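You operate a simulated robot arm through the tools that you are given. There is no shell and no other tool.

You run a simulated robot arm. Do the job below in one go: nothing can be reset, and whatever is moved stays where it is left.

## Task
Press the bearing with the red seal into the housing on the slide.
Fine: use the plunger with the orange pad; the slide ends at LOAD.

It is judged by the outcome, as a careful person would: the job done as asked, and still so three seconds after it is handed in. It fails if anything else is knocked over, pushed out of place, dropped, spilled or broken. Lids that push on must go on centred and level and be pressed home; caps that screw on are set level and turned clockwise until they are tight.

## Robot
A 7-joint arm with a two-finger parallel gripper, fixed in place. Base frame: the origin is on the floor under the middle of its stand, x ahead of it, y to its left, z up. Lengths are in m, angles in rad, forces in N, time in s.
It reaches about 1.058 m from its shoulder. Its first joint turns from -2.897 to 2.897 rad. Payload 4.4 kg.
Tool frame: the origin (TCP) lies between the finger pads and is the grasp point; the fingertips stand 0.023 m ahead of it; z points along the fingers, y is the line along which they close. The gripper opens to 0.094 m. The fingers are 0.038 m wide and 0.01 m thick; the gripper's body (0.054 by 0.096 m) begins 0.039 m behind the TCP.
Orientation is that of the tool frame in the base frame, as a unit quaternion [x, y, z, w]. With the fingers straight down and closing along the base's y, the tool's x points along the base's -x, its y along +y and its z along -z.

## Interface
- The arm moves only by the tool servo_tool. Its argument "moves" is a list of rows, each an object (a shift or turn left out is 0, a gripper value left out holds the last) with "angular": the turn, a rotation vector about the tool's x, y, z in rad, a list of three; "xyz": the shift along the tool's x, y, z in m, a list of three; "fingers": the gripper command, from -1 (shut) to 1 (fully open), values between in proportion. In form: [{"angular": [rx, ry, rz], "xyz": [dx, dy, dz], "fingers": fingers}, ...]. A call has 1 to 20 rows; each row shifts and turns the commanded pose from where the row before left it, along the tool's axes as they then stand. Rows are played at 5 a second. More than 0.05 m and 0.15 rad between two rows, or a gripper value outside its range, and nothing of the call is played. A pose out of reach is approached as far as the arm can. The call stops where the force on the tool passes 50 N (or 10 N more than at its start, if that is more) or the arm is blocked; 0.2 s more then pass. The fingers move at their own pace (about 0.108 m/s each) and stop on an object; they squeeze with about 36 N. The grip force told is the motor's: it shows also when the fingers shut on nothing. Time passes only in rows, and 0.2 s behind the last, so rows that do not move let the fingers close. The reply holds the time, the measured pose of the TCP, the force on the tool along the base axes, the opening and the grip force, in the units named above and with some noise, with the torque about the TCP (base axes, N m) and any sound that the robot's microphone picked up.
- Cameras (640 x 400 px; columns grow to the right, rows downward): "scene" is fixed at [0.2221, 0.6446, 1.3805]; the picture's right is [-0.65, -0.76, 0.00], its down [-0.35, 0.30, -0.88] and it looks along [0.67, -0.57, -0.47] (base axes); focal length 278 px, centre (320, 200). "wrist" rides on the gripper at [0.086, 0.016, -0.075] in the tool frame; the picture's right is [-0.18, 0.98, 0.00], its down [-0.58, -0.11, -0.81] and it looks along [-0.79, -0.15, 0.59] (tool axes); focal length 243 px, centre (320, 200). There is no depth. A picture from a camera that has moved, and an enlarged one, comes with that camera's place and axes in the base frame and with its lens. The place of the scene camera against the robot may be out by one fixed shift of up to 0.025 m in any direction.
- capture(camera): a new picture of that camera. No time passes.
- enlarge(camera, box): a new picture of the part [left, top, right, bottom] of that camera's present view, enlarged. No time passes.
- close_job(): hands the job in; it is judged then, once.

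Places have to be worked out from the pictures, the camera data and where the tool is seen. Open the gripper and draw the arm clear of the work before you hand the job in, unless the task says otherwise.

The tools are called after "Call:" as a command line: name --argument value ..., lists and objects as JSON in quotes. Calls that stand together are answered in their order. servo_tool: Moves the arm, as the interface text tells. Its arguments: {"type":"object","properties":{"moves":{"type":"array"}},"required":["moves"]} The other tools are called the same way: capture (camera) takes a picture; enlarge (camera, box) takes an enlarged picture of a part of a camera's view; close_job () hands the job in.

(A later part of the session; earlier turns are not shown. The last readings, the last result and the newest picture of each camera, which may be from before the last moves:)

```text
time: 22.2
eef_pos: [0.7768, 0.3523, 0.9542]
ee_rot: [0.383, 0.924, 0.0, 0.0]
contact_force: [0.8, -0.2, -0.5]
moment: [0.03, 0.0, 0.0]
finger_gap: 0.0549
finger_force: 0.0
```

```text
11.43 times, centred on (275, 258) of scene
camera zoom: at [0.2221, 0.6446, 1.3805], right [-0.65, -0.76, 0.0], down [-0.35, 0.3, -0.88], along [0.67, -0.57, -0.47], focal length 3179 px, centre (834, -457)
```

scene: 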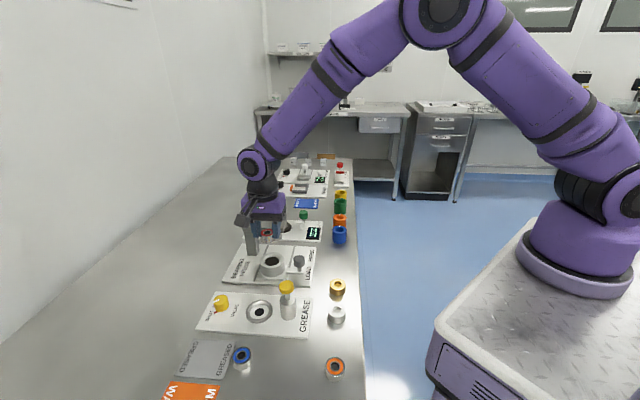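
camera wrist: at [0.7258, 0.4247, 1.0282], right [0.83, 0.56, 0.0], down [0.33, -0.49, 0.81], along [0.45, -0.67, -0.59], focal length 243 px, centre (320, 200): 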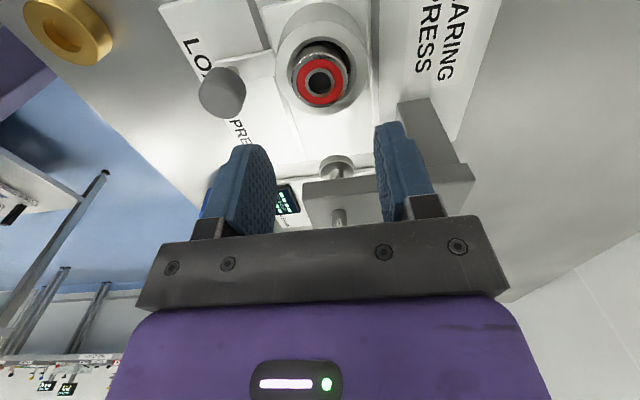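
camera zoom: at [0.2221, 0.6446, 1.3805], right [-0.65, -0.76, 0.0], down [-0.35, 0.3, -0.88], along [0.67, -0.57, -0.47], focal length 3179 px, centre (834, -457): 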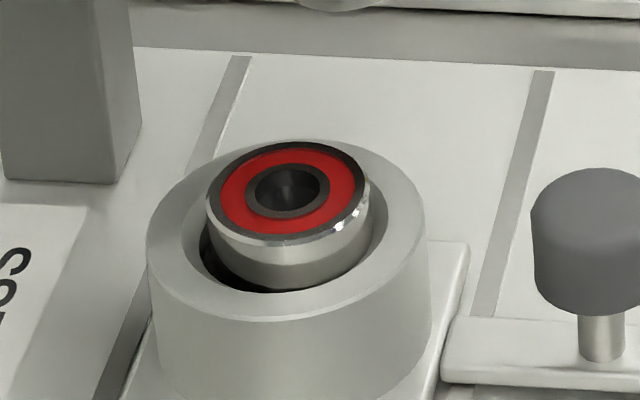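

From above, the bearing sits about 1.3 mm toward the knob side and seems slightly tipped on the chamfer. I go back down, re-grip it (which recentres and squares it), and seat it more firmly before using the press.

Call:
servo_tool --moves '[{"xyz": [0, 0, 0.02], "fingers": 0.17}, {"xyz": [0, 0, 0.02]}, {"xyz": [0, 0, 0.02]}, {"xyz": [0, 0, 0.015]}, {"xyz": [0, 0, 0.0045]}, {"xyz": [0, 0, 0]}, {"fingers": -0.1}, {"fingers": -1}, {"fingers": -1}, {"fingers": -1}]'

Call:
enlarge --camera "wrist" --box '[220, 60, 420, 210]'

Call:
enlarge --camera "scene" --box '[255, 240, 295, 275]'

```text
time: 24.4
eef_pos: [0.7779, 0.3536, 0.8752]
ee_rot: [0.384, 0.923, 0.001, 0.0]
contact_force: [-0.1, -0.2, 0.5]
moment: [0.0, 0.0, 0.0]
finger_gap: 0.0382
finger_force: 36.3
```

```text
2.67 times, centred on (320, 135) of wrist
camera zoom: at [0.7255, 0.4251, 0.9491], right [0.83, 0.56, 0.0], down [0.33, -0.49, 0.81], along [0.45, -0.67, -0.59], focal length 647 px, centre (320, 373)
```

zoom: 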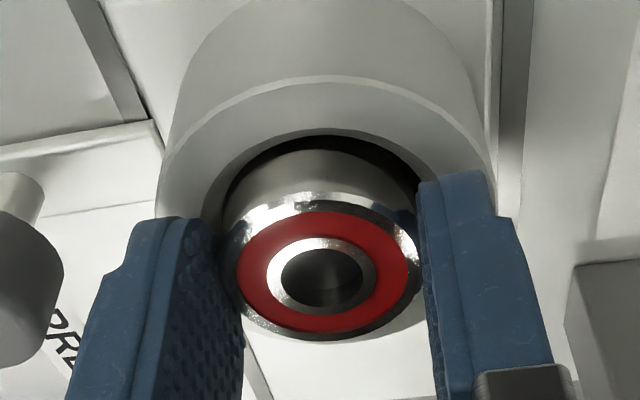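

```text
11.43 times, centred on (275, 258) of scene
camera zoom: at [0.2221, 0.6446, 1.3805], right [-0.65, -0.76, 0.0], down [-0.35, 0.3, -0.88], along [0.67, -0.57, -0.47], focal length 3179 px, centre (834, -457)
```

zoom: 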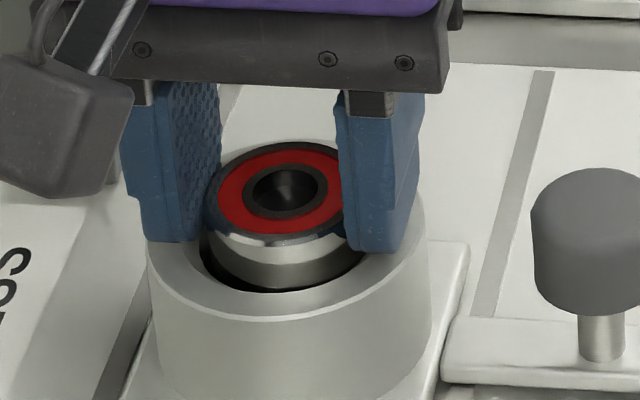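

It is gripped again, slightly lower in the fingers. I push down gently in 1 mm steps while watching force and torque.

Call:
servo_tool --moves '[{"xyz": [0, 0, 0.001], "fingers": -1}, {"xyz": [0, 0, 0.001]}, {"xyz": [0, 0, 0]}]'

Call:
enlarge --camera "wrist" --box '[220, 60, 420, 210]'

```text
time: 25.2
eef_pos: [0.776, 0.3528, 0.8731]
ee_rot: [0.383, 0.924, 0.0, 0.0]
contact_force: [-2.4, -1.4, 5.1]
moment: [0.01, 0.06, 0.0]
finger_gap: 0.0382
finger_force: 35.8
```

```text
2.67 times, centred on (320, 135) of wrist
camera zoom: at [0.7257, 0.4253, 0.9476], right [0.83, 0.56, 0.0], down [0.33, -0.49, 0.81], along [0.45, -0.67, -0.59], focal length 647 px, centre (320, 373)
```

zoom: 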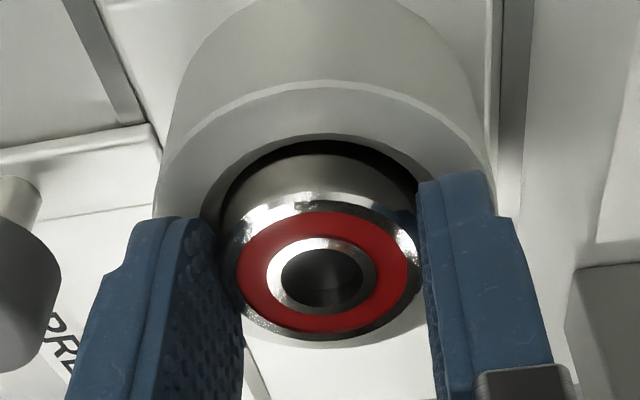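

The contact leans toward −e2 again (touching on the +e2 side), so I shift 0.5 mm that way and lower another half millimetre.

Call:
servo_tool --moves '[{"xyz": [0.0003, -0.0005, 0], "fingers": -1}, {"xyz": [0, 0, 0.0007]}, {"xyz": [0, 0, 0]}]'

```text
time: 26.0
eef_pos: [0.7759, 0.3545, 0.873]
ee_rot: [0.384, 0.923, 0.001, 0.001]
contact_force: [3.1, 1.2, 20.2]
moment: [-0.28, 0.36, -0.02]
finger_gap: 0.0381
finger_force: 36.0
```

Now 20 N acts straight up at the −e2 fingertip, so the fingers bottom out on the housing's rim with the bearing down in the recess. I unload slightly and open slowly so the bearing isn't dragged.

Call:
servo_tool --moves '[{"xyz": [0, 0.0003, -0.0006], "fingers": -1}, {"fingers": -0.17}, {"fingers": -0.14}, {"fingers": -0.1}, {"fingers": 0.0}, {"fingers": 0.17}, {"fingers": 0.17}]'

Call:
enlarge --camera "wrist" --box '[220, 60, 420, 210]'

Call:
enlarge --camera "scene" --box '[255, 240, 295, 275]'

```text
time: 27.6
eef_pos: [0.7746, 0.3548, 0.8732]
ee_rot: [0.383, 0.924, 0.0, 0.0]
contact_force: [3.4, 4.7, 27.4]
moment: [-0.33, 0.45, 0.18]
finger_gap: 0.0536
finger_force: 0.2
```

```text
2.67 times, centred on (320, 135) of wrist
camera zoom: at [0.7244, 0.4258, 0.9475], right [0.83, 0.56, 0.0], down [0.33, -0.49, 0.81], along [0.46, -0.67, -0.59], focal length 647 px, centre (320, 373)
```

zoom: 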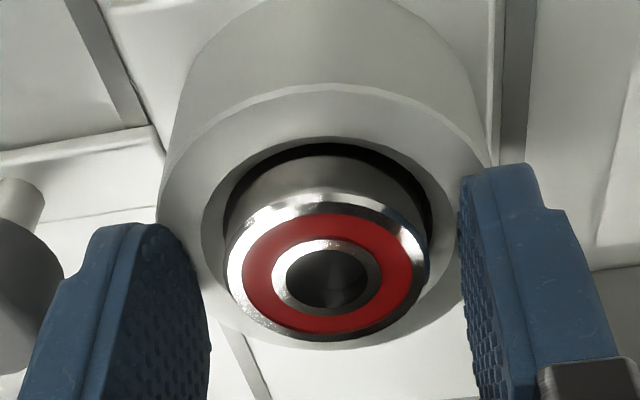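

```text
11.43 times, centred on (275, 258) of scene
camera zoom: at [0.2221, 0.6446, 1.3805], right [-0.65, -0.76, 0.0], down [-0.35, 0.3, -0.88], along [0.67, -0.57, -0.47], focal length 3179 px, centre (834, -457)
```

zoom: 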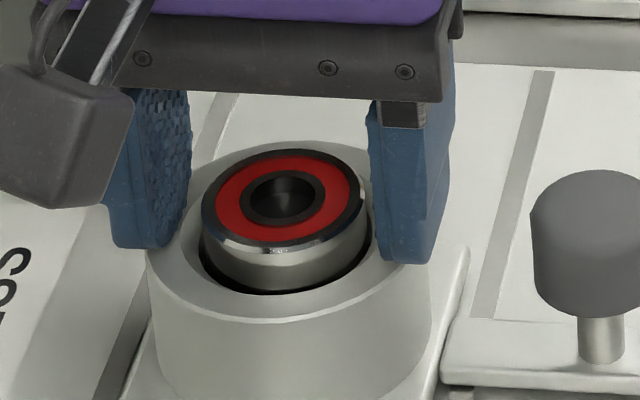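

The bearing now sits centred and level in the recess with an even gap around it. The −e2 fingertip still presses on the housing rim, so I rise straight up and inspect.

Call:
servo_tool --moves '[{"xyz": [0, 0, -0.003], "fingers": 0.17}, {"xyz": [0, 0, -0.012]}, {"xyz": [0, 0, -0.02]}, {"xyz": [0, 0, -0.02]}, {"xyz": [0, 0, -0.025]}, {"xyz": [0, 0, 0]}]'

Call:
capture --camera "wrist"

Call:
enlarge --camera "wrist" --box '[260, 20, 400, 130]'

Call:
enlarge --camera "scene" --box '[230, 200, 320, 290]'

```text
time: 29.0
eef_pos: [0.7758, 0.3551, 0.9541]
ee_rot: [0.384, 0.923, 0.0, 0.001]
contact_force: [-0.1, -0.5, -0.1]
moment: [0.0, -0.02, 0.01]
finger_gap: 0.0546
finger_force: 0.0
```

```text
taken
camera wrist: at [0.7251, 0.4263, 1.0283], right [0.83, 0.56, 0.0], down [0.33, -0.49, 0.81], along [0.45, -0.67, -0.59], focal length 243 px, centre (320, 200)
```

wrist: 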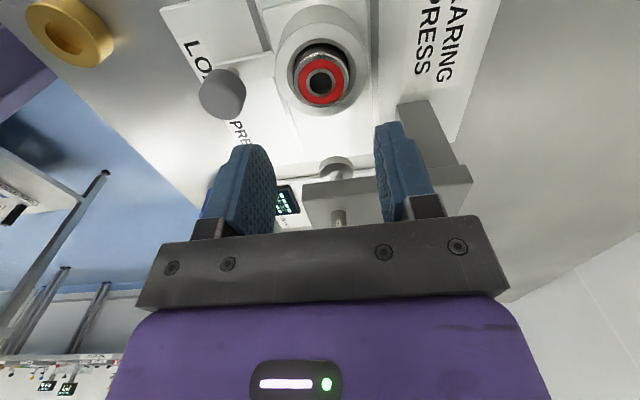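

```text
3.64 times, centred on (330, 75) of wrist
camera zoom: at [0.7251, 0.4263, 1.0283], right [0.83, 0.56, 0.0], down [0.33, -0.49, 0.81], along [0.45, -0.67, -0.59], focal length 882 px, centre (284, 654)
```

zoom: 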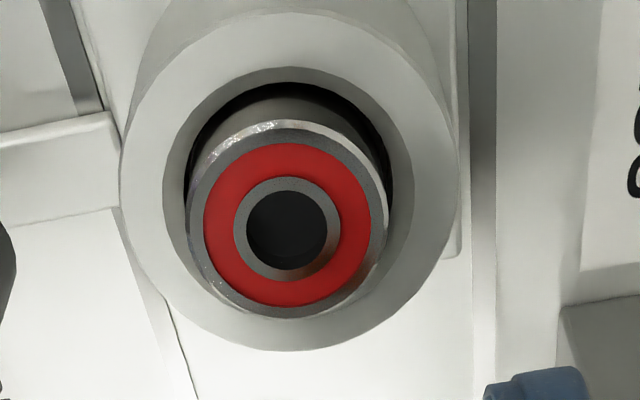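

```text
4.44 times, centred on (275, 245) of scene
camera zoom: at [0.2221, 0.6446, 1.3805], right [-0.65, -0.76, 0.0], down [-0.35, 0.3, -0.88], along [0.67, -0.57, -0.47], focal length 1236 px, centre (520, 0)
```

zoom: 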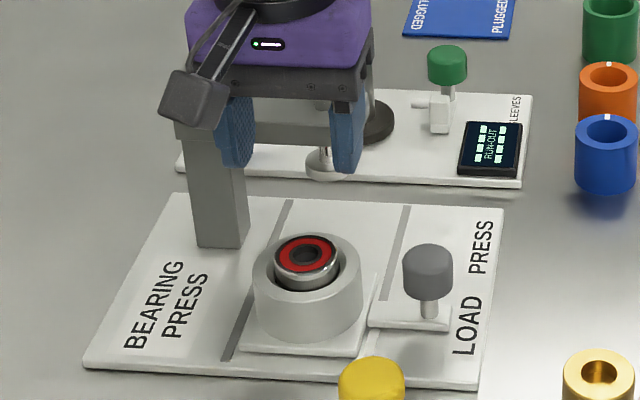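

The bearing is centred and level in the housing. The knob's head is near (0.720, 0.298, 0.85), 79 mm on the −e2 side. To keep my hand clear of the press arm, I rise, move over the knob and turn 90° so the fingers will close along the slide direction.

Call:
servo_tool --moves '[{"xyz": [0, 0, -0.025], "fingers": 0.17}, {"xyz": [0, 0, -0.025]}, {"xyz": [0, -0.0265, 0]}, {"xyz": [0, -0.0265, 0]}, {"xyz": [0, -0.0265, 0]}, {"angular": [0, 0, -0.131]}, {"angular": [0, 0, -0.131]}, {"angular": [0, 0, -0.131]}, {"angular": [0, 0, -0.131]}, {"angular": [0, 0, -0.131]}, {"angular": [0, 0, -0.131]}, {"angular": [0, 0, -0.131]}, {"angular": [0, 0, -0.131]}, {"angular": [0, 0, -0.131]}, {"angular": [0, 0, -0.131]}, {"angular": [0, 0, -0.131]}, {"angular": [0, 0, -0.131]}, {"xyz": [0, 0, 0]}]'

Call:
capture --camera "wrist"

Call:
enlarge --camera "wrist" --box '[200, 0, 480, 200]'

Call:
capture --camera "scene"

```text
time: 32.8
eef_pos: [0.7205, 0.2981, 1.0017]
ee_rot: [-0.384, 0.923, 0.0, 0.001]
contact_force: [0.6, -0.3, 0.2]
moment: [0.0, -0.02, 0.01]
finger_gap: 0.055
finger_force: 0.0
```

```text
taken
camera wrist: at [0.6456, 0.2463, 1.0767], right [-0.57, 0.82, 0.0], down [0.49, 0.34, 0.81], along [0.66, 0.46, -0.59], focal length 243 px, centre (320, 200)
```

wrist: 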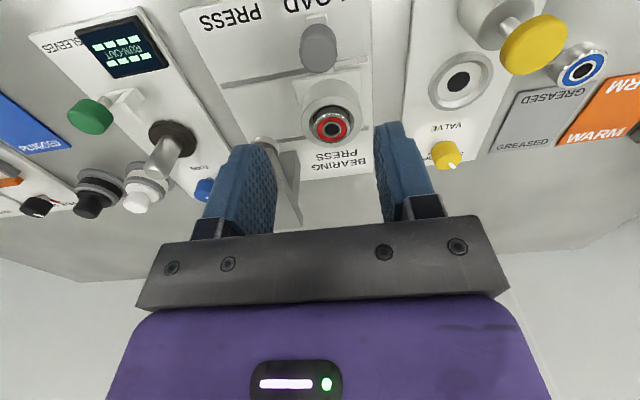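

```text
2.00 times, centred on (340, 100) of wrist
camera zoom: at [0.6456, 0.2463, 1.0767], right [-0.57, 0.82, 0.0], down [0.49, 0.34, 0.81], along [0.66, 0.46, -0.59], focal length 485 px, centre (280, 400)
```

zoom: 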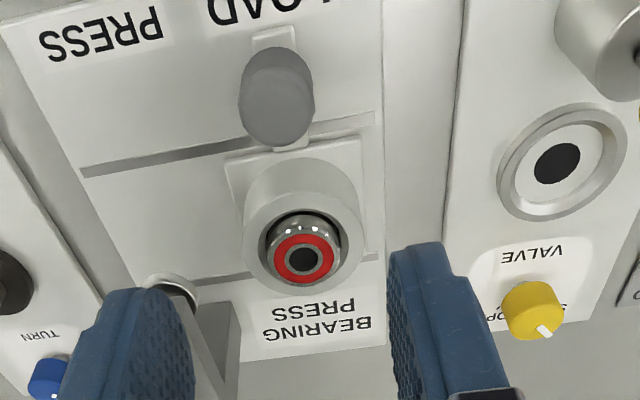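

```text
taken
```

scene: 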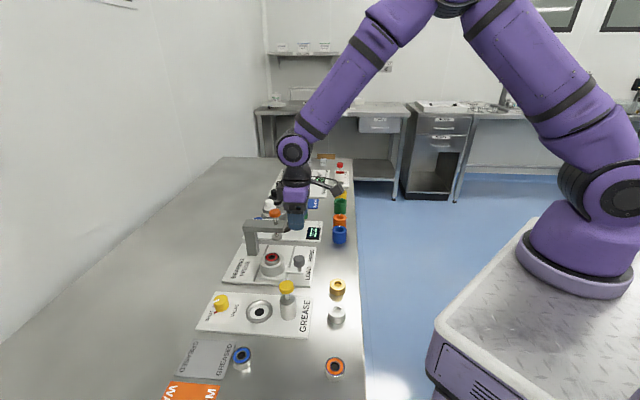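

The knob lies almost exactly under the gripper (within 1.5 mm). I descend in two stages, first to just above its head.

Call:
servo_tool --moves '[{"xyz": [0, -0.001, 0.025], "fingers": 0.25}, {"xyz": [0, 0, 0.03]}, {"xyz": [0, 0, 0.03]}, {"xyz": [0, 0, 0.02]}, {"xyz": [0, 0, 0]}]'

Call:
capture --camera "wrist"

Call:
enlarge --camera "scene" --box '[230, 180, 350, 290]'

```text
time: 34.0
eef_pos: [0.7218, 0.2965, 0.8965]
ee_rot: [-0.383, 0.924, 0.0, 0.0]
contact_force: [-0.4, -1.0, 0.6]
moment: [0.03, 0.02, 0.0]
finger_gap: 0.0585
finger_force: 0.1
```

```text
taken
camera wrist: at [0.6467, 0.2455, 0.9699], right [-0.57, 0.82, 0.0], down [0.49, 0.33, 0.81], along [0.67, 0.46, -0.59], focal length 243 px, centre (320, 200)
```

wrist: 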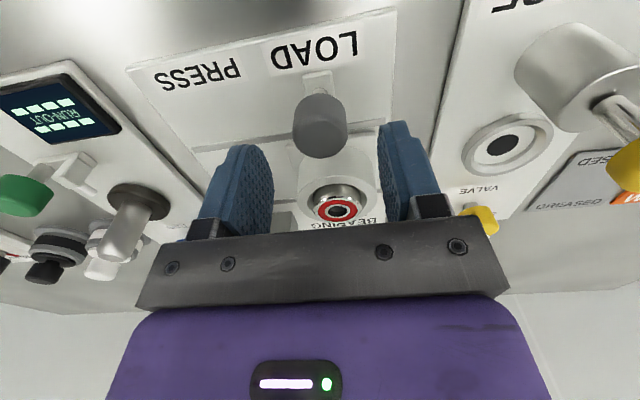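

```text
3.64 times, centred on (290, 235) of scene
camera zoom: at [0.2221, 0.6446, 1.3805], right [-0.65, -0.76, 0.0], down [-0.35, 0.3, -0.88], along [0.67, -0.57, -0.47], focal length 1011 px, centre (429, 73)
```

zoom: 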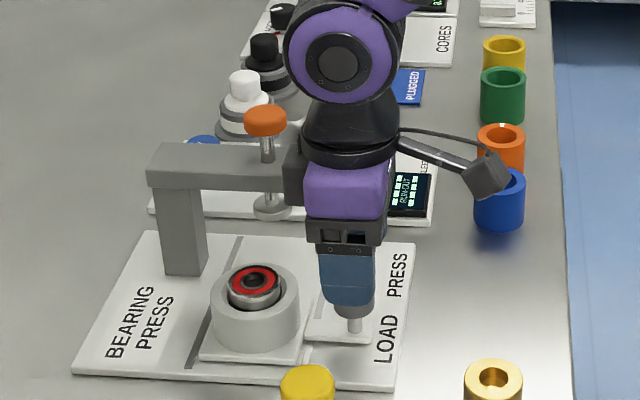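

The knob's head is centred between the fingers. Before closing I check a dark part on the hand's +e2 side, which must clear the press arm's end when the slide goes over.

Call:
enlarge --camera "scene" --box '[260, 200, 330, 280]'

Call:
enlarge --camera "wrist" --box '[240, 60, 420, 240]'

```text
5.00 times, centred on (295, 240) of scene
camera zoom: at [0.2221, 0.6446, 1.3805], right [-0.65, -0.76, 0.0], down [-0.35, 0.3, -0.88], along [0.67, -0.57, -0.47], focal length 1391 px, centre (445, 0)
```

zoom: 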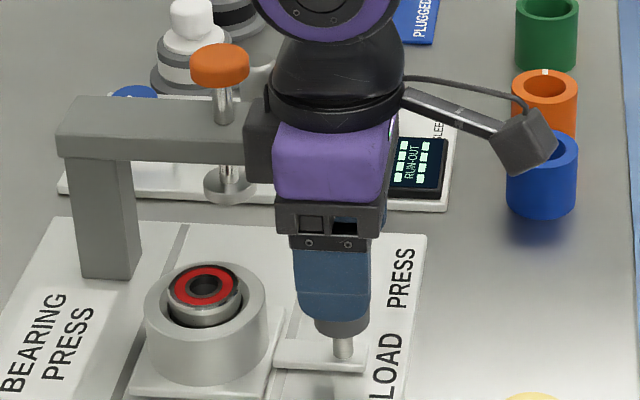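

```text
2.22 times, centred on (330, 150) of wrist
camera zoom: at [0.6467, 0.2455, 0.9699], right [-0.57, 0.82, 0.0], down [0.49, 0.33, 0.81], along [0.67, 0.46, -0.59], focal length 539 px, centre (298, 311)
```

zoom: 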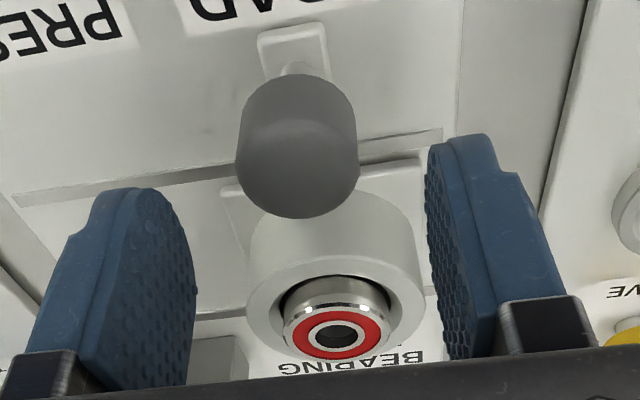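

The dark block belongs to the hand; at grip height it stays just above and outside the press arm. For extra margin I shift 6 mm away from the press (−e2), lower onto the knob and close.

Call:
servo_tool --moves '[{"xyz": [0.006, 0, 0], "fingers": 0.25}, {"xyz": [0, 0, 0.013]}, {"xyz": [0, 0, 0.013]}, {"xyz": [0, 0, 0.0135]}, {"xyz": [0, 0, 0]}, {"fingers": -0.2}, {"fingers": -1}, {"fingers": -1}, {"fingers": -1}]'

Call:
capture --camera "wrist"

Call:
enlarge --camera "scene" --box '[230, 190, 340, 290]'

```text
time: 36.0
eef_pos: [0.7159, 0.2921, 0.8547]
ee_rot: [-0.383, 0.924, -0.001, -0.001]
contact_force: [6.0, -5.6, -3.4]
moment: [0.26, -0.09, -0.16]
finger_gap: 0.0317
finger_force: 45.1
```

```text
taken
camera wrist: at [0.6423, 0.241, 0.9309], right [-0.56, 0.83, 0.0], down [0.49, 0.33, 0.81], along [0.67, 0.46, -0.59], focal length 243 px, centre (320, 200)
```

wrist: 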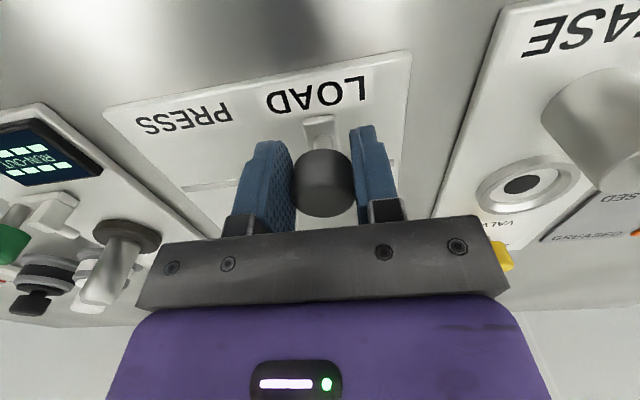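

```text
4.00 times, centred on (285, 240) of scene
camera zoom: at [0.2221, 0.6446, 1.3805], right [-0.65, -0.76, 0.0], down [-0.35, 0.3, -0.88], along [0.67, -0.57, -0.47], focal length 1112 px, centre (460, 40)
```

zoom: 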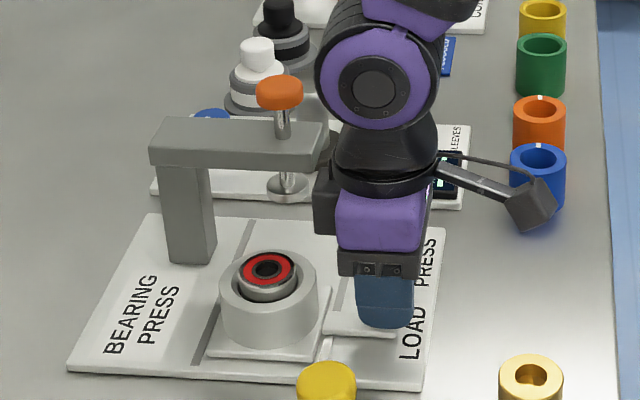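

The knob is gripped (31.7 mm) and the hand's block stays clear of the arm. I slide toward PRESS slowly, first about 40 mm, then check the force and picture.

Call:
servo_tool --moves '[{"xyz": [0, -0.005, 0], "fingers": -1}, {"xyz": [0, -0.007, 0]}, {"xyz": [0, -0.007, 0]}, {"xyz": [0, -0.007, 0]}, {"xyz": [0, -0.007, 0]}, {"xyz": [0, -0.007, 0]}, {"xyz": [0, 0, 0]}]'

Call:
enlarge --camera "scene" --box '[230, 190, 340, 290]'

Call:
capture --camera "wrist"

```text
time: 37.6
eef_pos: [0.7444, 0.2635, 0.8575]
ee_rot: [-0.383, 0.924, -0.001, -0.001]
contact_force: [3.8, 3.7, -36.4]
moment: [-0.27, -0.23, -0.11]
finger_gap: 0.0318
finger_force: 45.0
```

```text
4.00 times, centred on (285, 240) of scene
camera zoom: at [0.2221, 0.6446, 1.3805], right [-0.65, -0.76, 0.0], down [-0.35, 0.3, -0.88], along [0.67, -0.57, -0.47], focal length 1112 px, centre (460, 40)
```

zoom: 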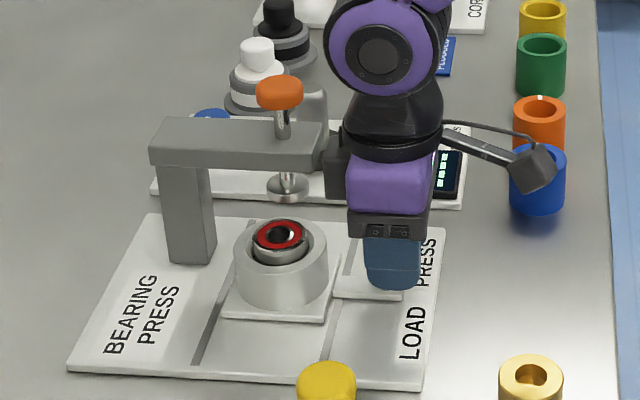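

```text
taken
camera wrist: at [0.6705, 0.213, 0.9314], right [-0.56, 0.83, 0.0], down [0.49, 0.34, 0.8], along [0.66, 0.45, -0.59], focal length 243 px, centre (320, 200)
```

wrist: 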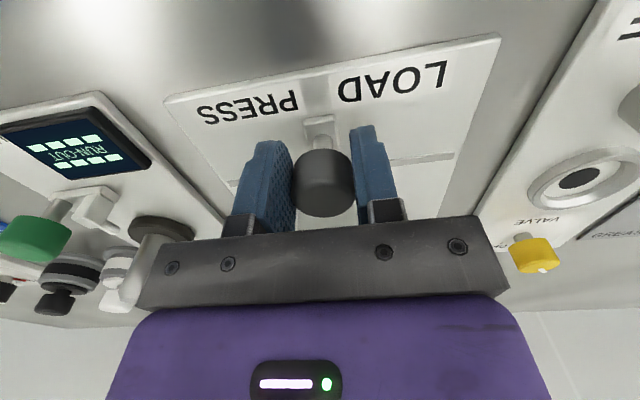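

The slide has moved 40 mm smoothly, but the knob is pulling the tool down with 36 N, so I've drifted upward a little. I ease the tool down about 1.5 mm to unload it before going on.

Call:
servo_tool --moves '[{"xyz": [0, 0, 0.0008], "fingers": -1}, {"xyz": [0, 0, 0.0007]}, {"xyz": [0, 0, 0]}]'

```text
time: 38.4
eef_pos: [0.7441, 0.2648, 0.8573]
ee_rot: [-0.383, 0.924, 0.0, 0.001]
contact_force: [-1.4, -2.4, -9.5]
moment: [-0.79, 1.2, 0.03]
finger_gap: 0.032
finger_force: 45.1
```

The downward pull is gone but a torque of about 1.4 N·m now shows about the grip axis. The cleanest way to remove the strain is to open, let the tool relax, and check.

Call:
servo_tool --moves '[{"fingers": -0.25}, {"fingers": 0.1}, {"fingers": 0.2}, {"fingers": 0.2}]'

Call:
capture --camera "wrist"

Call:
enlarge --camera "scene" --box '[240, 200, 330, 280]'

```text
time: 39.4
eef_pos: [0.7436, 0.2644, 0.856]
ee_rot: [-0.383, 0.924, 0.0, 0.001]
contact_force: [-0.3, 0.3, -0.5]
moment: [0.04, 0.01, 0.0]
finger_gap: 0.0565
finger_force: 0.1
```

```text
taken
camera wrist: at [0.6698, 0.2133, 0.931], right [-0.57, 0.82, 0.0], down [0.49, 0.33, 0.81], along [0.67, 0.46, -0.59], focal length 243 px, centre (320, 200)
```

wrist: 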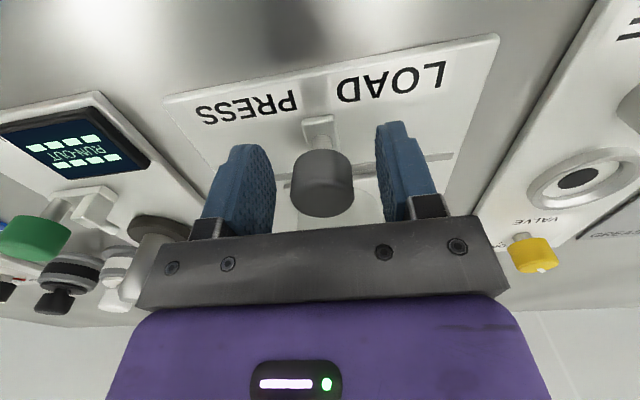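

```text
5.00 times, centred on (285, 240) of scene
camera zoom: at [0.2221, 0.6446, 1.3805], right [-0.65, -0.76, 0.0], down [-0.35, 0.3, -0.88], along [0.67, -0.57, -0.47], focal length 1391 px, centre (495, 0)
```

zoom: 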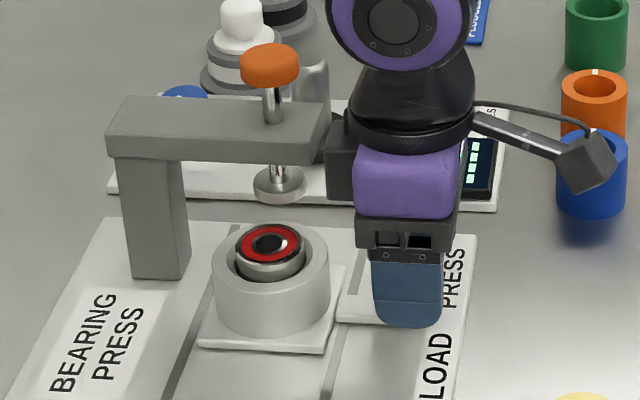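

Unloaded now, and the bearing is still centred and level. I'll push with the fingers loosely around the knob (about 3 mm play each side) so nothing gets strained, and with 3 mm more sideways clearance from the arm.

Call:
servo_tool --moves '[{"xyz": [0.003, 0, 0], "fingers": 0.2}, {"fingers": -0.2}, {"fingers": -0.2}, {"xyz": [0, -0.006, 0]}, {"xyz": [0, -0.006, 0]}, {"xyz": [0, -0.006, 0]}, {"xyz": [0, -0.006, 0]}, {"xyz": [0, 0, 0]}]'

Call:
enlarge --camera "scene" --box '[240, 200, 330, 280]'

Call:
capture --camera "wrist"

```text
time: 41.2
eef_pos: [0.7604, 0.2443, 0.8565]
ee_rot: [-0.384, 0.923, 0.0, 0.0]
contact_force: [0.3, 0.2, 0.7]
moment: [-0.01, 0.0, -0.03]
finger_gap: 0.0378
finger_force: 0.2
```

```text
5.00 times, centred on (285, 240) of scene
camera zoom: at [0.2221, 0.6446, 1.3805], right [-0.65, -0.76, 0.0], down [-0.35, 0.3, -0.88], along [0.67, -0.57, -0.47], focal length 1391 px, centre (495, 0)
```

zoom: 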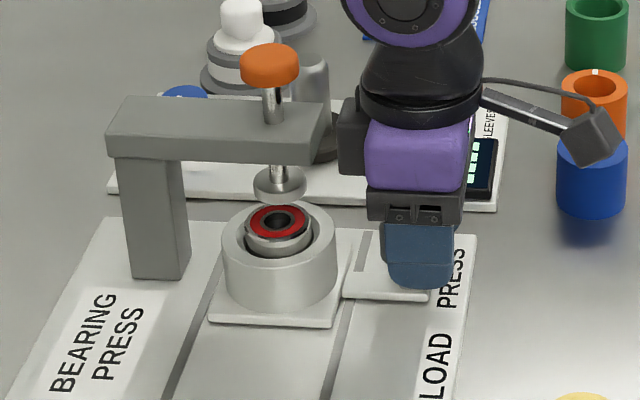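

```text
taken
camera wrist: at [0.6862, 0.1937, 0.9305], right [-0.57, 0.82, 0.0], down [0.49, 0.33, 0.81], along [0.66, 0.46, -0.59], focal length 243 px, centre (320, 200)
```

wrist: 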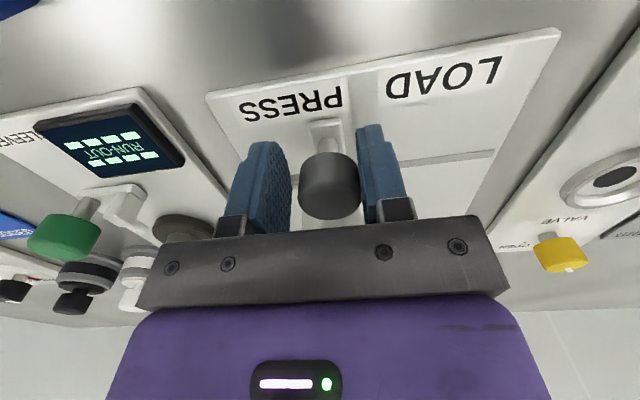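

Sliding freely, and the foot clears the bearing's top by about 15 mm. About 11 mm of travel should remain, so I continue in small steps until I feel the end stop.

Call:
servo_tool --moves '[{"xyz": [0, -0.004, 0], "fingers": -0.2}, {"xyz": [0, -0.003, 0]}, {"xyz": [0, -0.002, 0]}, {"xyz": [0, 0, 0]}]'

Call:
enlarge --camera "scene" --box '[240, 200, 330, 280]'

```text
time: 42.2
eef_pos: [0.7667, 0.2387, 0.8562]
ee_rot: [-0.383, 0.924, 0.0, 0.0]
contact_force: [0.0, -0.9, 0.0]
moment: [-0.03, 0.01, 0.01]
finger_gap: 0.0375
finger_force: 0.2
```

```text
5.00 times, centred on (285, 240) of scene
camera zoom: at [0.2221, 0.6446, 1.3805], right [-0.65, -0.76, 0.0], down [-0.35, 0.3, -0.88], along [0.67, -0.57, -0.47], focal length 1391 px, centre (495, 0)
```

zoom: 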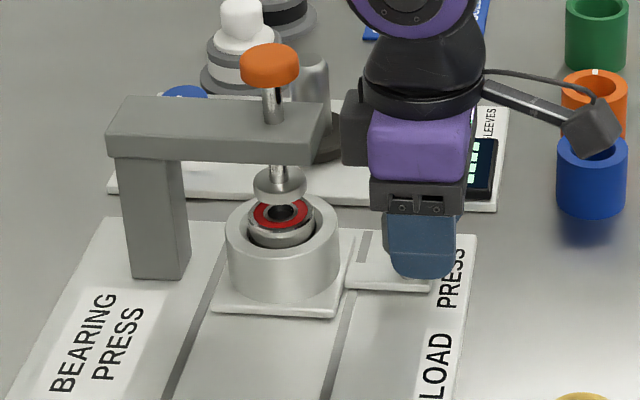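

The bearing looks almost under the foot, with no resistance yet. I continue in 2 mm steps to find the stop.

Call:
servo_tool --moves '[{"xyz": [0, -0.002, 0], "fingers": -0.2}, {"xyz": [0, -0.0015, 0]}, {"xyz": [0, 0, 0]}]'

Call:
enlarge --camera "scene" --box '[250, 205, 310, 265]'

Call:
capture --camera "wrist"

```text
time: 43.0
eef_pos: [0.7678, 0.2364, 0.8541]
ee_rot: [-0.382, 0.924, 0.001, 0.001]
contact_force: [-0.1, 0.1, 0.7]
moment: [0.01, 0.01, -0.01]
finger_gap: 0.0374
finger_force: 0.0
```

```text
6.67 times, centred on (280, 235) of scene
camera zoom: at [0.2221, 0.6446, 1.3805], right [-0.65, -0.76, 0.0], down [-0.35, 0.3, -0.88], along [0.67, -0.57, -0.47], focal length 1854 px, centre (587, -33)
```

zoom: 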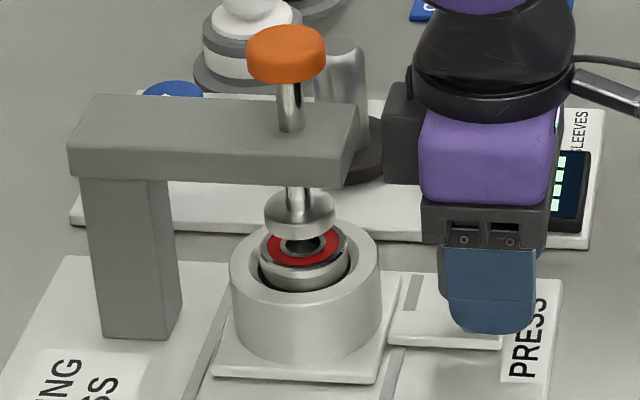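

```text
taken
camera wrist: at [0.6947, 0.1846, 0.9304], right [-0.57, 0.82, 0.0], down [0.49, 0.33, 0.81], along [0.67, 0.46, -0.59], focal length 243 px, centre (320, 200)
```

wrist: 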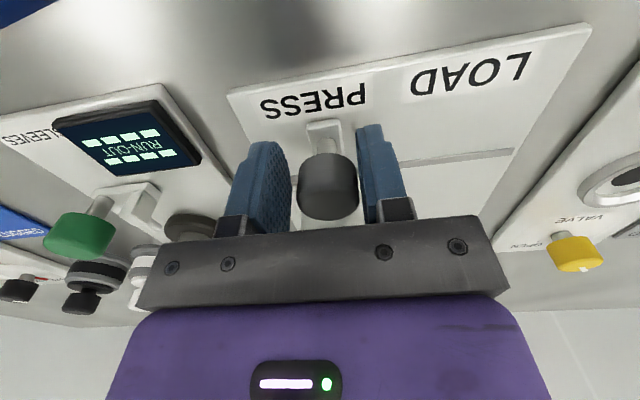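

The knob's tab is nearly centred on the PRESS label. I continue in 1 mm steps for the end stop.

Call:
servo_tool --moves '[{"xyz": [0, -0.001, 0], "fingers": -0.2}, {"xyz": [0, -0.001, 0]}, {"xyz": [0, 0, 0]}]'

Call:
enlarge --camera "scene" --box '[250, 205, 310, 265]'

```text
time: 43.8
eef_pos: [0.7705, 0.2338, 0.8555]
ee_rot: [-0.384, 0.923, -0.001, 0.0]
contact_force: [-1.9, 1.0, 0.9]
moment: [0.0, 0.04, 0.01]
finger_gap: 0.0383
finger_force: 0.9
```

```text
6.67 times, centred on (280, 235) of scene
camera zoom: at [0.2221, 0.6446, 1.3805], right [-0.65, -0.76, 0.0], down [-0.35, 0.3, -0.88], along [0.67, -0.57, -0.47], focal length 1854 px, centre (587, -33)
```

zoom: 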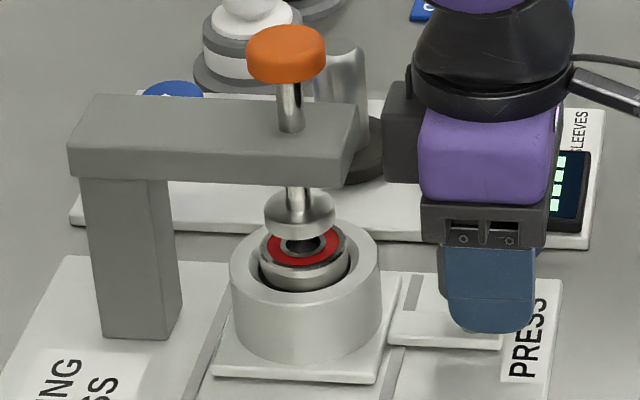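

The slide didn't move this time and the force is rising along −e1: this is the stop. I push one more millimetre to confirm.

Call:
servo_tool --moves '[{"xyz": [0, -0.001, 0], "fingers": -0.2}, {"xyz": [0, 0, 0]}]'

Call:
enlarge --camera "scene" --box '[255, 215, 305, 265]'

Call:
capture --camera "wrist"

```text
time: 44.4
eef_pos: [0.7699, 0.2349, 0.8549]
ee_rot: [-0.383, 0.924, 0.0, 0.0]
contact_force: [-1.2, 2.9, -1.5]
moment: [-0.01, -0.05, 0.03]
finger_gap: 0.0392
finger_force: 1.8
```

```text
8.00 times, centred on (280, 240) of scene
camera zoom: at [0.2221, 0.6446, 1.3805], right [-0.65, -0.76, 0.0], down [-0.35, 0.3, -0.88], along [0.67, -0.57, -0.47], focal length 2225 px, centre (640, -120)
```

zoom: 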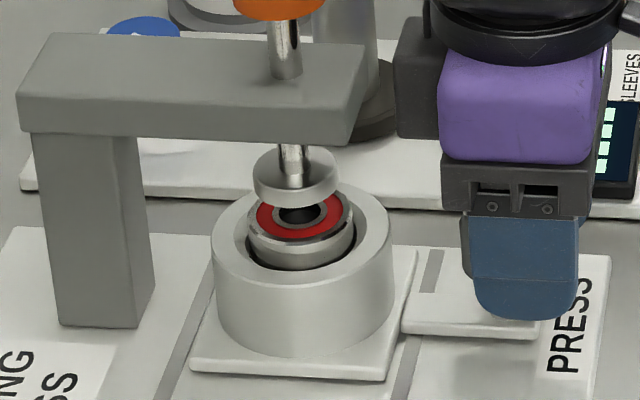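

```text
taken
camera wrist: at [0.6963, 0.1836, 0.9302], right [-0.57, 0.82, 0.0], down [0.49, 0.33, 0.81], along [0.66, 0.46, -0.59], focal length 243 px, centre (320, 200)
```

wrist: 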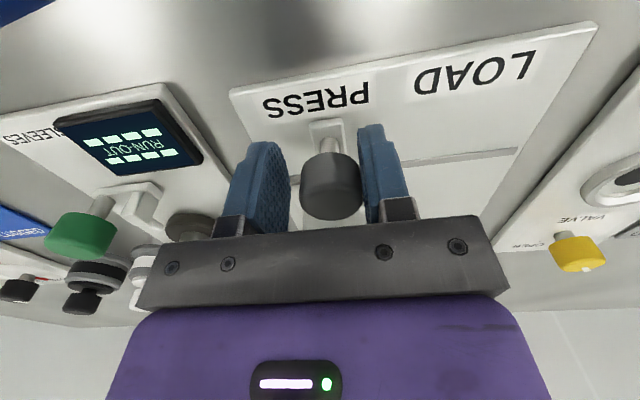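

The end stop is confirmed and the bearing lies under the plunger's foot. I back off 2 mm, open the fingers, rise clear of the knob, close, and move partway toward the orange pad to locate it.

Call:
servo_tool --moves '[{"xyz": [0, 0.003, 0], "fingers": -0.2}, {"fingers": 0.2}, {"fingers": 0.2}, {"xyz": [0, 0, -0.02]}, {"xyz": [0, 0, -0.03]}, {"xyz": [0, 0, -0.03]}, {"xyz": [0, 0, -0.03]}, {"xyz": [0, 0, -0.03]}, {"xyz": [0, 0, -0.03]}, {"xyz": [0, 0, -0.02], "fingers": -1}, {"xyz": [-0.02, 0, 0]}, {"xyz": [-0.02, 0, 0]}, {"xyz": [0, 0, 0]}]'

Call:
capture --camera "wrist"

Call:
enlarge --camera "wrist" --box '[240, 40, 400, 160]'

Call:
enlarge --camera "scene" --box '[230, 170, 330, 280]'

```text
time: 47.2
eef_pos: [0.7978, 0.2645, 1.0468]
ee_rot: [-0.383, 0.924, 0.0, 0.0]
contact_force: [-0.6, -0.2, 1.2]
moment: [0.0, -0.02, 0.02]
finger_gap: 0.0
finger_force: 36.4
```

```text
taken
camera wrist: at [0.7235, 0.2135, 1.1207], right [-0.57, 0.82, 0.0], down [0.49, 0.33, 0.81], along [0.67, 0.46, -0.59], focal length 243 px, centre (320, 200)
```

wrist: 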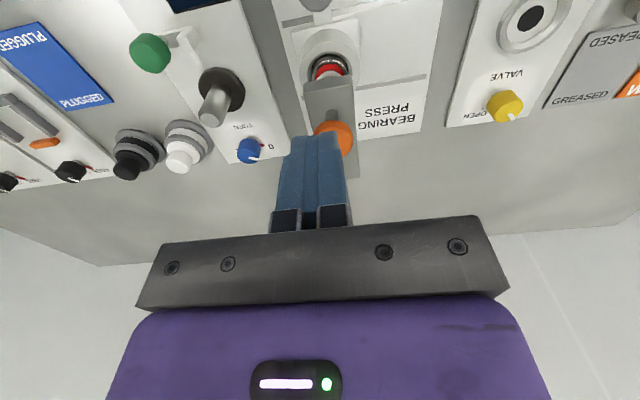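

```text
3.33 times, centred on (320, 100) of wrist
camera zoom: at [0.7235, 0.2135, 1.1207], right [-0.57, 0.82, 0.0], down [0.49, 0.33, 0.81], along [0.67, 0.46, -0.59], focal length 809 px, centre (320, 533)
```

zoom: 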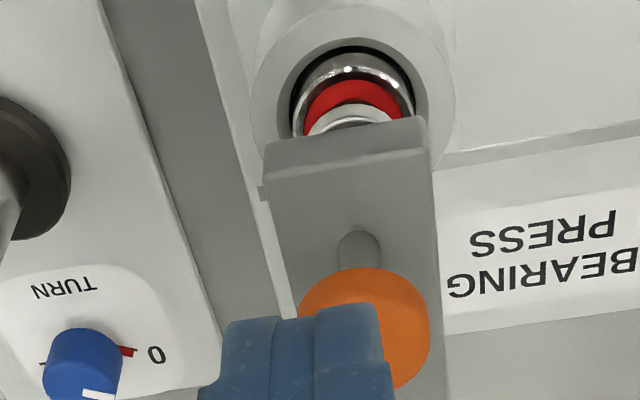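

```text
3.64 times, centred on (280, 225) of scene
camera zoom: at [0.2221, 0.6446, 1.3805], right [-0.65, -0.76, 0.0], down [-0.35, 0.3, -0.88], along [0.67, -0.57, -0.47], focal length 1011 px, centre (466, 109)
```

zoom: 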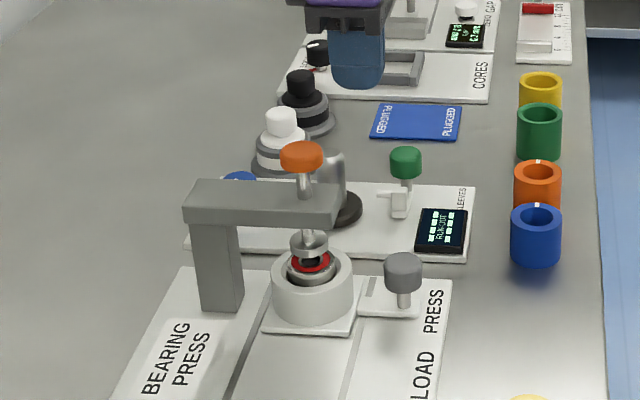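

The pad centre lies near (0.829, 0.301) at z about 0.957, in line with the plunger axis. I move the closed fingers over it at a safe height and check from both cameras.

Call:
servo_tool --moves '[{"xyz": [-0.016, 0.0012, 0], "fingers": -1}, {"xyz": [-0.016, 0.0012, 0]}, {"xyz": [-0.0159, 0.0013, 0]}, {"xyz": [0, 0, 0.015]}, {"xyz": [0, 0, 0.015]}, {"xyz": [0, 0, 0]}]'

Call:
enlarge --camera "wrist" --box '[240, 40, 400, 200]'

Call:
enlarge --camera "scene" --box '[240, 180, 320, 270]'

```text
time: 48.6
eef_pos: [0.8281, 0.3011, 1.0156]
ee_rot: [-0.383, 0.924, 0.0, 0.0]
contact_force: [0.4, -0.2, 0.5]
moment: [0.01, -0.01, 0.0]
finger_gap: 0.0
finger_force: 35.8
```

```text
2.50 times, centred on (320, 120) of wrist
camera zoom: at [0.7543, 0.25, 1.0912], right [-0.57, 0.82, 0.0], down [0.49, 0.33, 0.81], along [0.67, 0.46, -0.59], focal length 606 px, centre (320, 400)
```

zoom: 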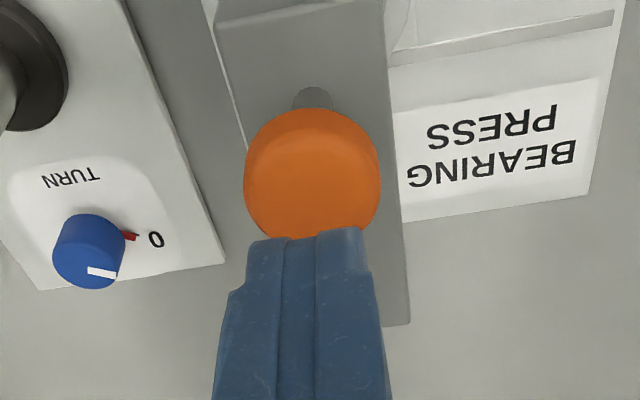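

```text
4.44 times, centred on (280, 225) of scene
camera zoom: at [0.2221, 0.6446, 1.3805], right [-0.65, -0.76, 0.0], down [-0.35, 0.3, -0.88], along [0.67, -0.57, -0.47], focal length 1236 px, centre (498, 89)
```

zoom: 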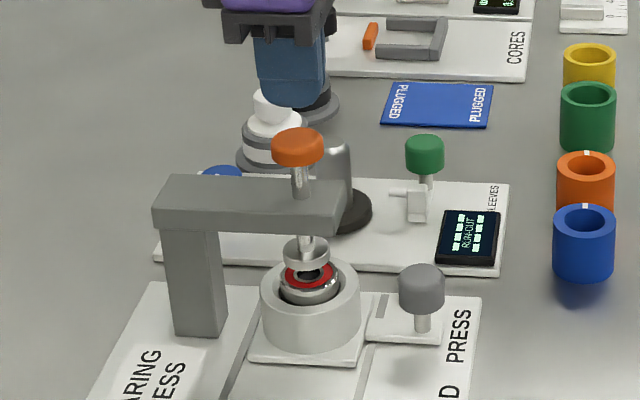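

The fingertips are centred over the pad to about 1–2 mm. I correct that and lower until I feel the pad.

Call:
servo_tool --moves '[{"xyz": [0.001, -0.001, 0.006], "fingers": -1}, {"xyz": [0, 0, 0.006]}, {"xyz": [0, 0, 0.006]}, {"xyz": [0, 0, 0.003]}, {"xyz": [0, 0, 0.003]}, {"xyz": [0, 0, 0.003]}, {"xyz": [0, 0, 0]}]'

Call:
enlarge --camera "scene" --box '[240, 180, 320, 270]'

Call:
enlarge --camera "wrist" --box '[240, 40, 400, 200]'

```text
time: 50.2
eef_pos: [0.8275, 0.2994, 0.9892]
ee_rot: [-0.383, 0.924, -0.001, 0.0]
contact_force: [0.1, 0.5, 0.1]
moment: [-0.01, 0.01, 0.02]
finger_gap: 0.0
finger_force: 36.4
```

```text
4.44 times, centred on (280, 225) of scene
camera zoom: at [0.2221, 0.6446, 1.3805], right [-0.65, -0.76, 0.0], down [-0.35, 0.3, -0.88], along [0.67, -0.57, -0.47], focal length 1236 px, centre (498, 89)
```

zoom: 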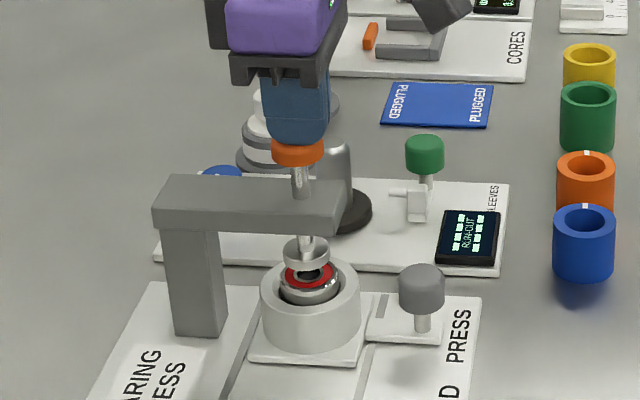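

```text
2.50 times, centred on (320, 120) of wrist
camera zoom: at [0.7534, 0.2489, 1.0639], right [-0.57, 0.82, 0.0], down [0.49, 0.33, 0.81], along [0.67, 0.46, -0.59], focal length 606 px, centre (320, 400)
```

zoom: 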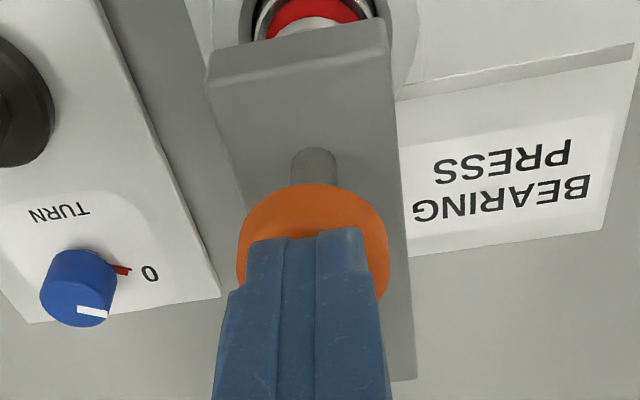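

The tips are just about on the pad with no force yet. I press down in 2–3 mm steps, watching the force.

Call:
servo_tool --moves '[{"xyz": [0, 0, 0.002], "fingers": -1}, {"xyz": [0, 0, 0.002]}, {"xyz": [0, 0, 0.002]}, {"xyz": [0, 0, 0.002]}, {"xyz": [0, 0, 0.002]}, {"xyz": [0, 0, 0]}]'

Call:
enlarge --camera "scene" --box '[240, 180, 320, 270]'

```text
time: 51.6
eef_pos: [0.8283, 0.2993, 0.9783]
ee_rot: [-0.383, 0.924, 0.0, 0.0]
contact_force: [-0.1, -1.1, 0.4]
moment: [-0.02, -0.01, 0.02]
finger_gap: 0.0003
finger_force: 36.6
```

```text
4.44 times, centred on (280, 225) of scene
camera zoom: at [0.2221, 0.6446, 1.3805], right [-0.65, -0.76, 0.0], down [-0.35, 0.3, -0.88], along [0.67, -0.57, -0.47], focal length 1236 px, centre (498, 89)
```

zoom: 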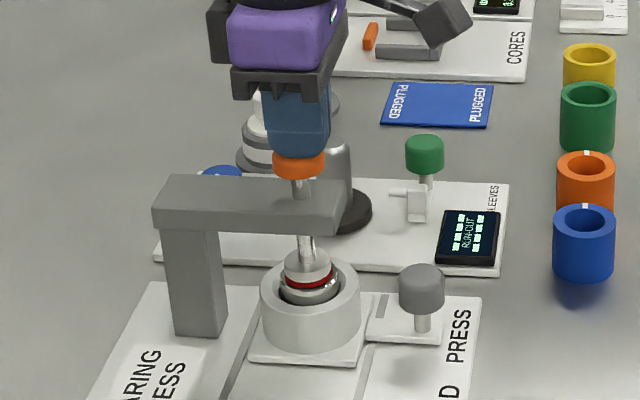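

The plunger comes down with almost no force and its foot is nearly on the bearing. I keep pressing in small steps.

Call:
servo_tool --moves '[{"xyz": [0, 0, 0.0015], "fingers": -1}, {"xyz": [0, 0, 0.0015]}, {"xyz": [0, 0, 0.0015]}, {"xyz": [0, 0, 0]}]'

Call:
enlarge --camera "scene" --box '[250, 210, 310, 270]'

```text
time: 52.6
eef_pos: [0.8274, 0.2998, 0.9758]
ee_rot: [-0.382, 0.924, 0.0, 0.001]
contact_force: [1.1, 0.9, 6.8]
moment: [-0.03, 0.03, 0.01]
finger_gap: 0.0001
finger_force: 36.1
```

```text
6.67 times, centred on (280, 240) of scene
camera zoom: at [0.2221, 0.6446, 1.3805], right [-0.65, -0.76, 0.0], down [-0.35, 0.3, -0.88], along [0.67, -0.57, -0.47], focal length 1854 px, centre (587, -67)
```

zoom: 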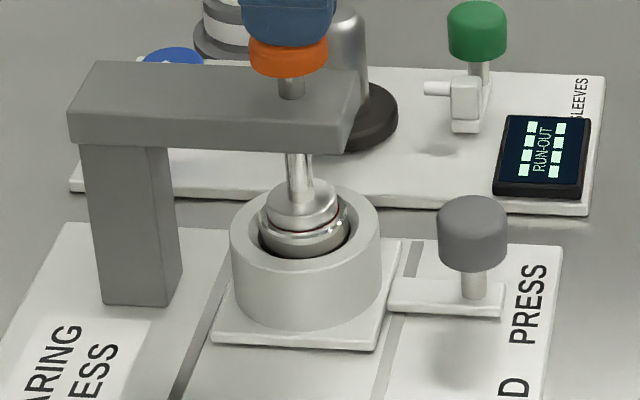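

The foot is on the bearing (7 N). I continue in 1 mm steps and follow the force.

Call:
servo_tool --moves '[{"xyz": [0, 0, 0.001], "fingers": -1}, {"xyz": [0, 0, 0.001]}, {"xyz": [0, 0, 0]}]'

Call:
enlarge --camera "scene" --box '[250, 210, 310, 270]'

```text
time: 53.4
eef_pos: [0.8278, 0.3005, 0.9719]
ee_rot: [-0.383, 0.924, 0.0, 0.0]
contact_force: [1.5, 0.8, 6.6]
moment: [0.0, -0.02, 0.0]
finger_gap: 0.0001
finger_force: 36.0
```

```text
6.67 times, centred on (280, 240) of scene
camera zoom: at [0.2221, 0.6446, 1.3805], right [-0.65, -0.76, 0.0], down [-0.35, 0.3, -0.88], along [0.67, -0.57, -0.47], focal length 1854 px, centre (587, -67)
```

zoom: 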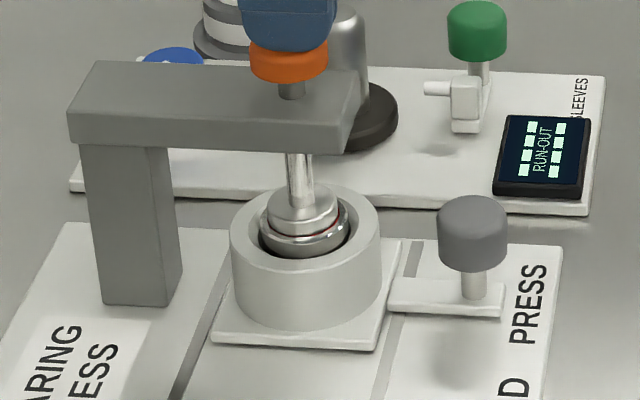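

The bearing is moving down, but a sliver of red shows on one side under the foot; I zoom in to see whether it is staying level.

Call:
enlarge --camera "scene" --box '[268, 232, 292, 256]'

Call:
enlarge --camera "wrist" --box '[270, 20, 390, 110]'

```text
16.00 times, centred on (280, 244) of scene
camera zoom: at [0.2221, 0.6446, 1.3805], right [-0.65, -0.76, 0.0], down [-0.35, 0.3, -0.88], along [0.67, -0.57, -0.47], focal length 4450 px, centre (960, -504)
```

zoom: 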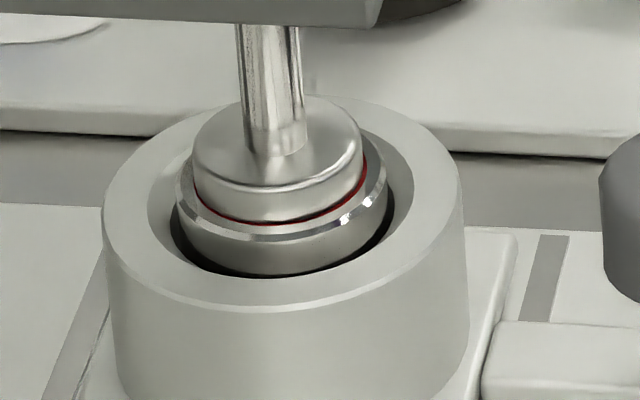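

```text
4.44 times, centred on (330, 65) of wrist
camera zoom: at [0.7535, 0.2491, 1.0471], right [-0.57, 0.82, 0.0], down [0.49, 0.33, 0.81], along [0.67, 0.46, -0.59], focal length 1078 px, centre (276, 800)
```

zoom: 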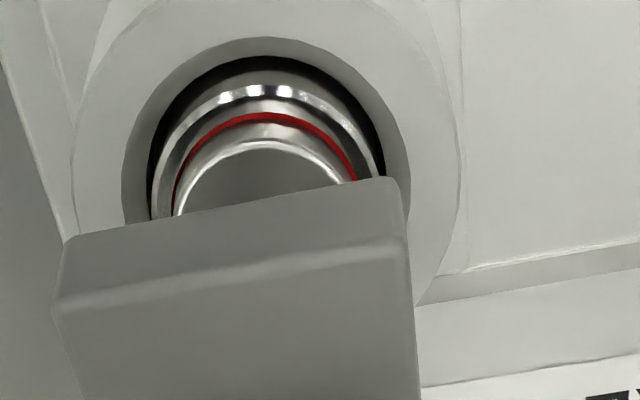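

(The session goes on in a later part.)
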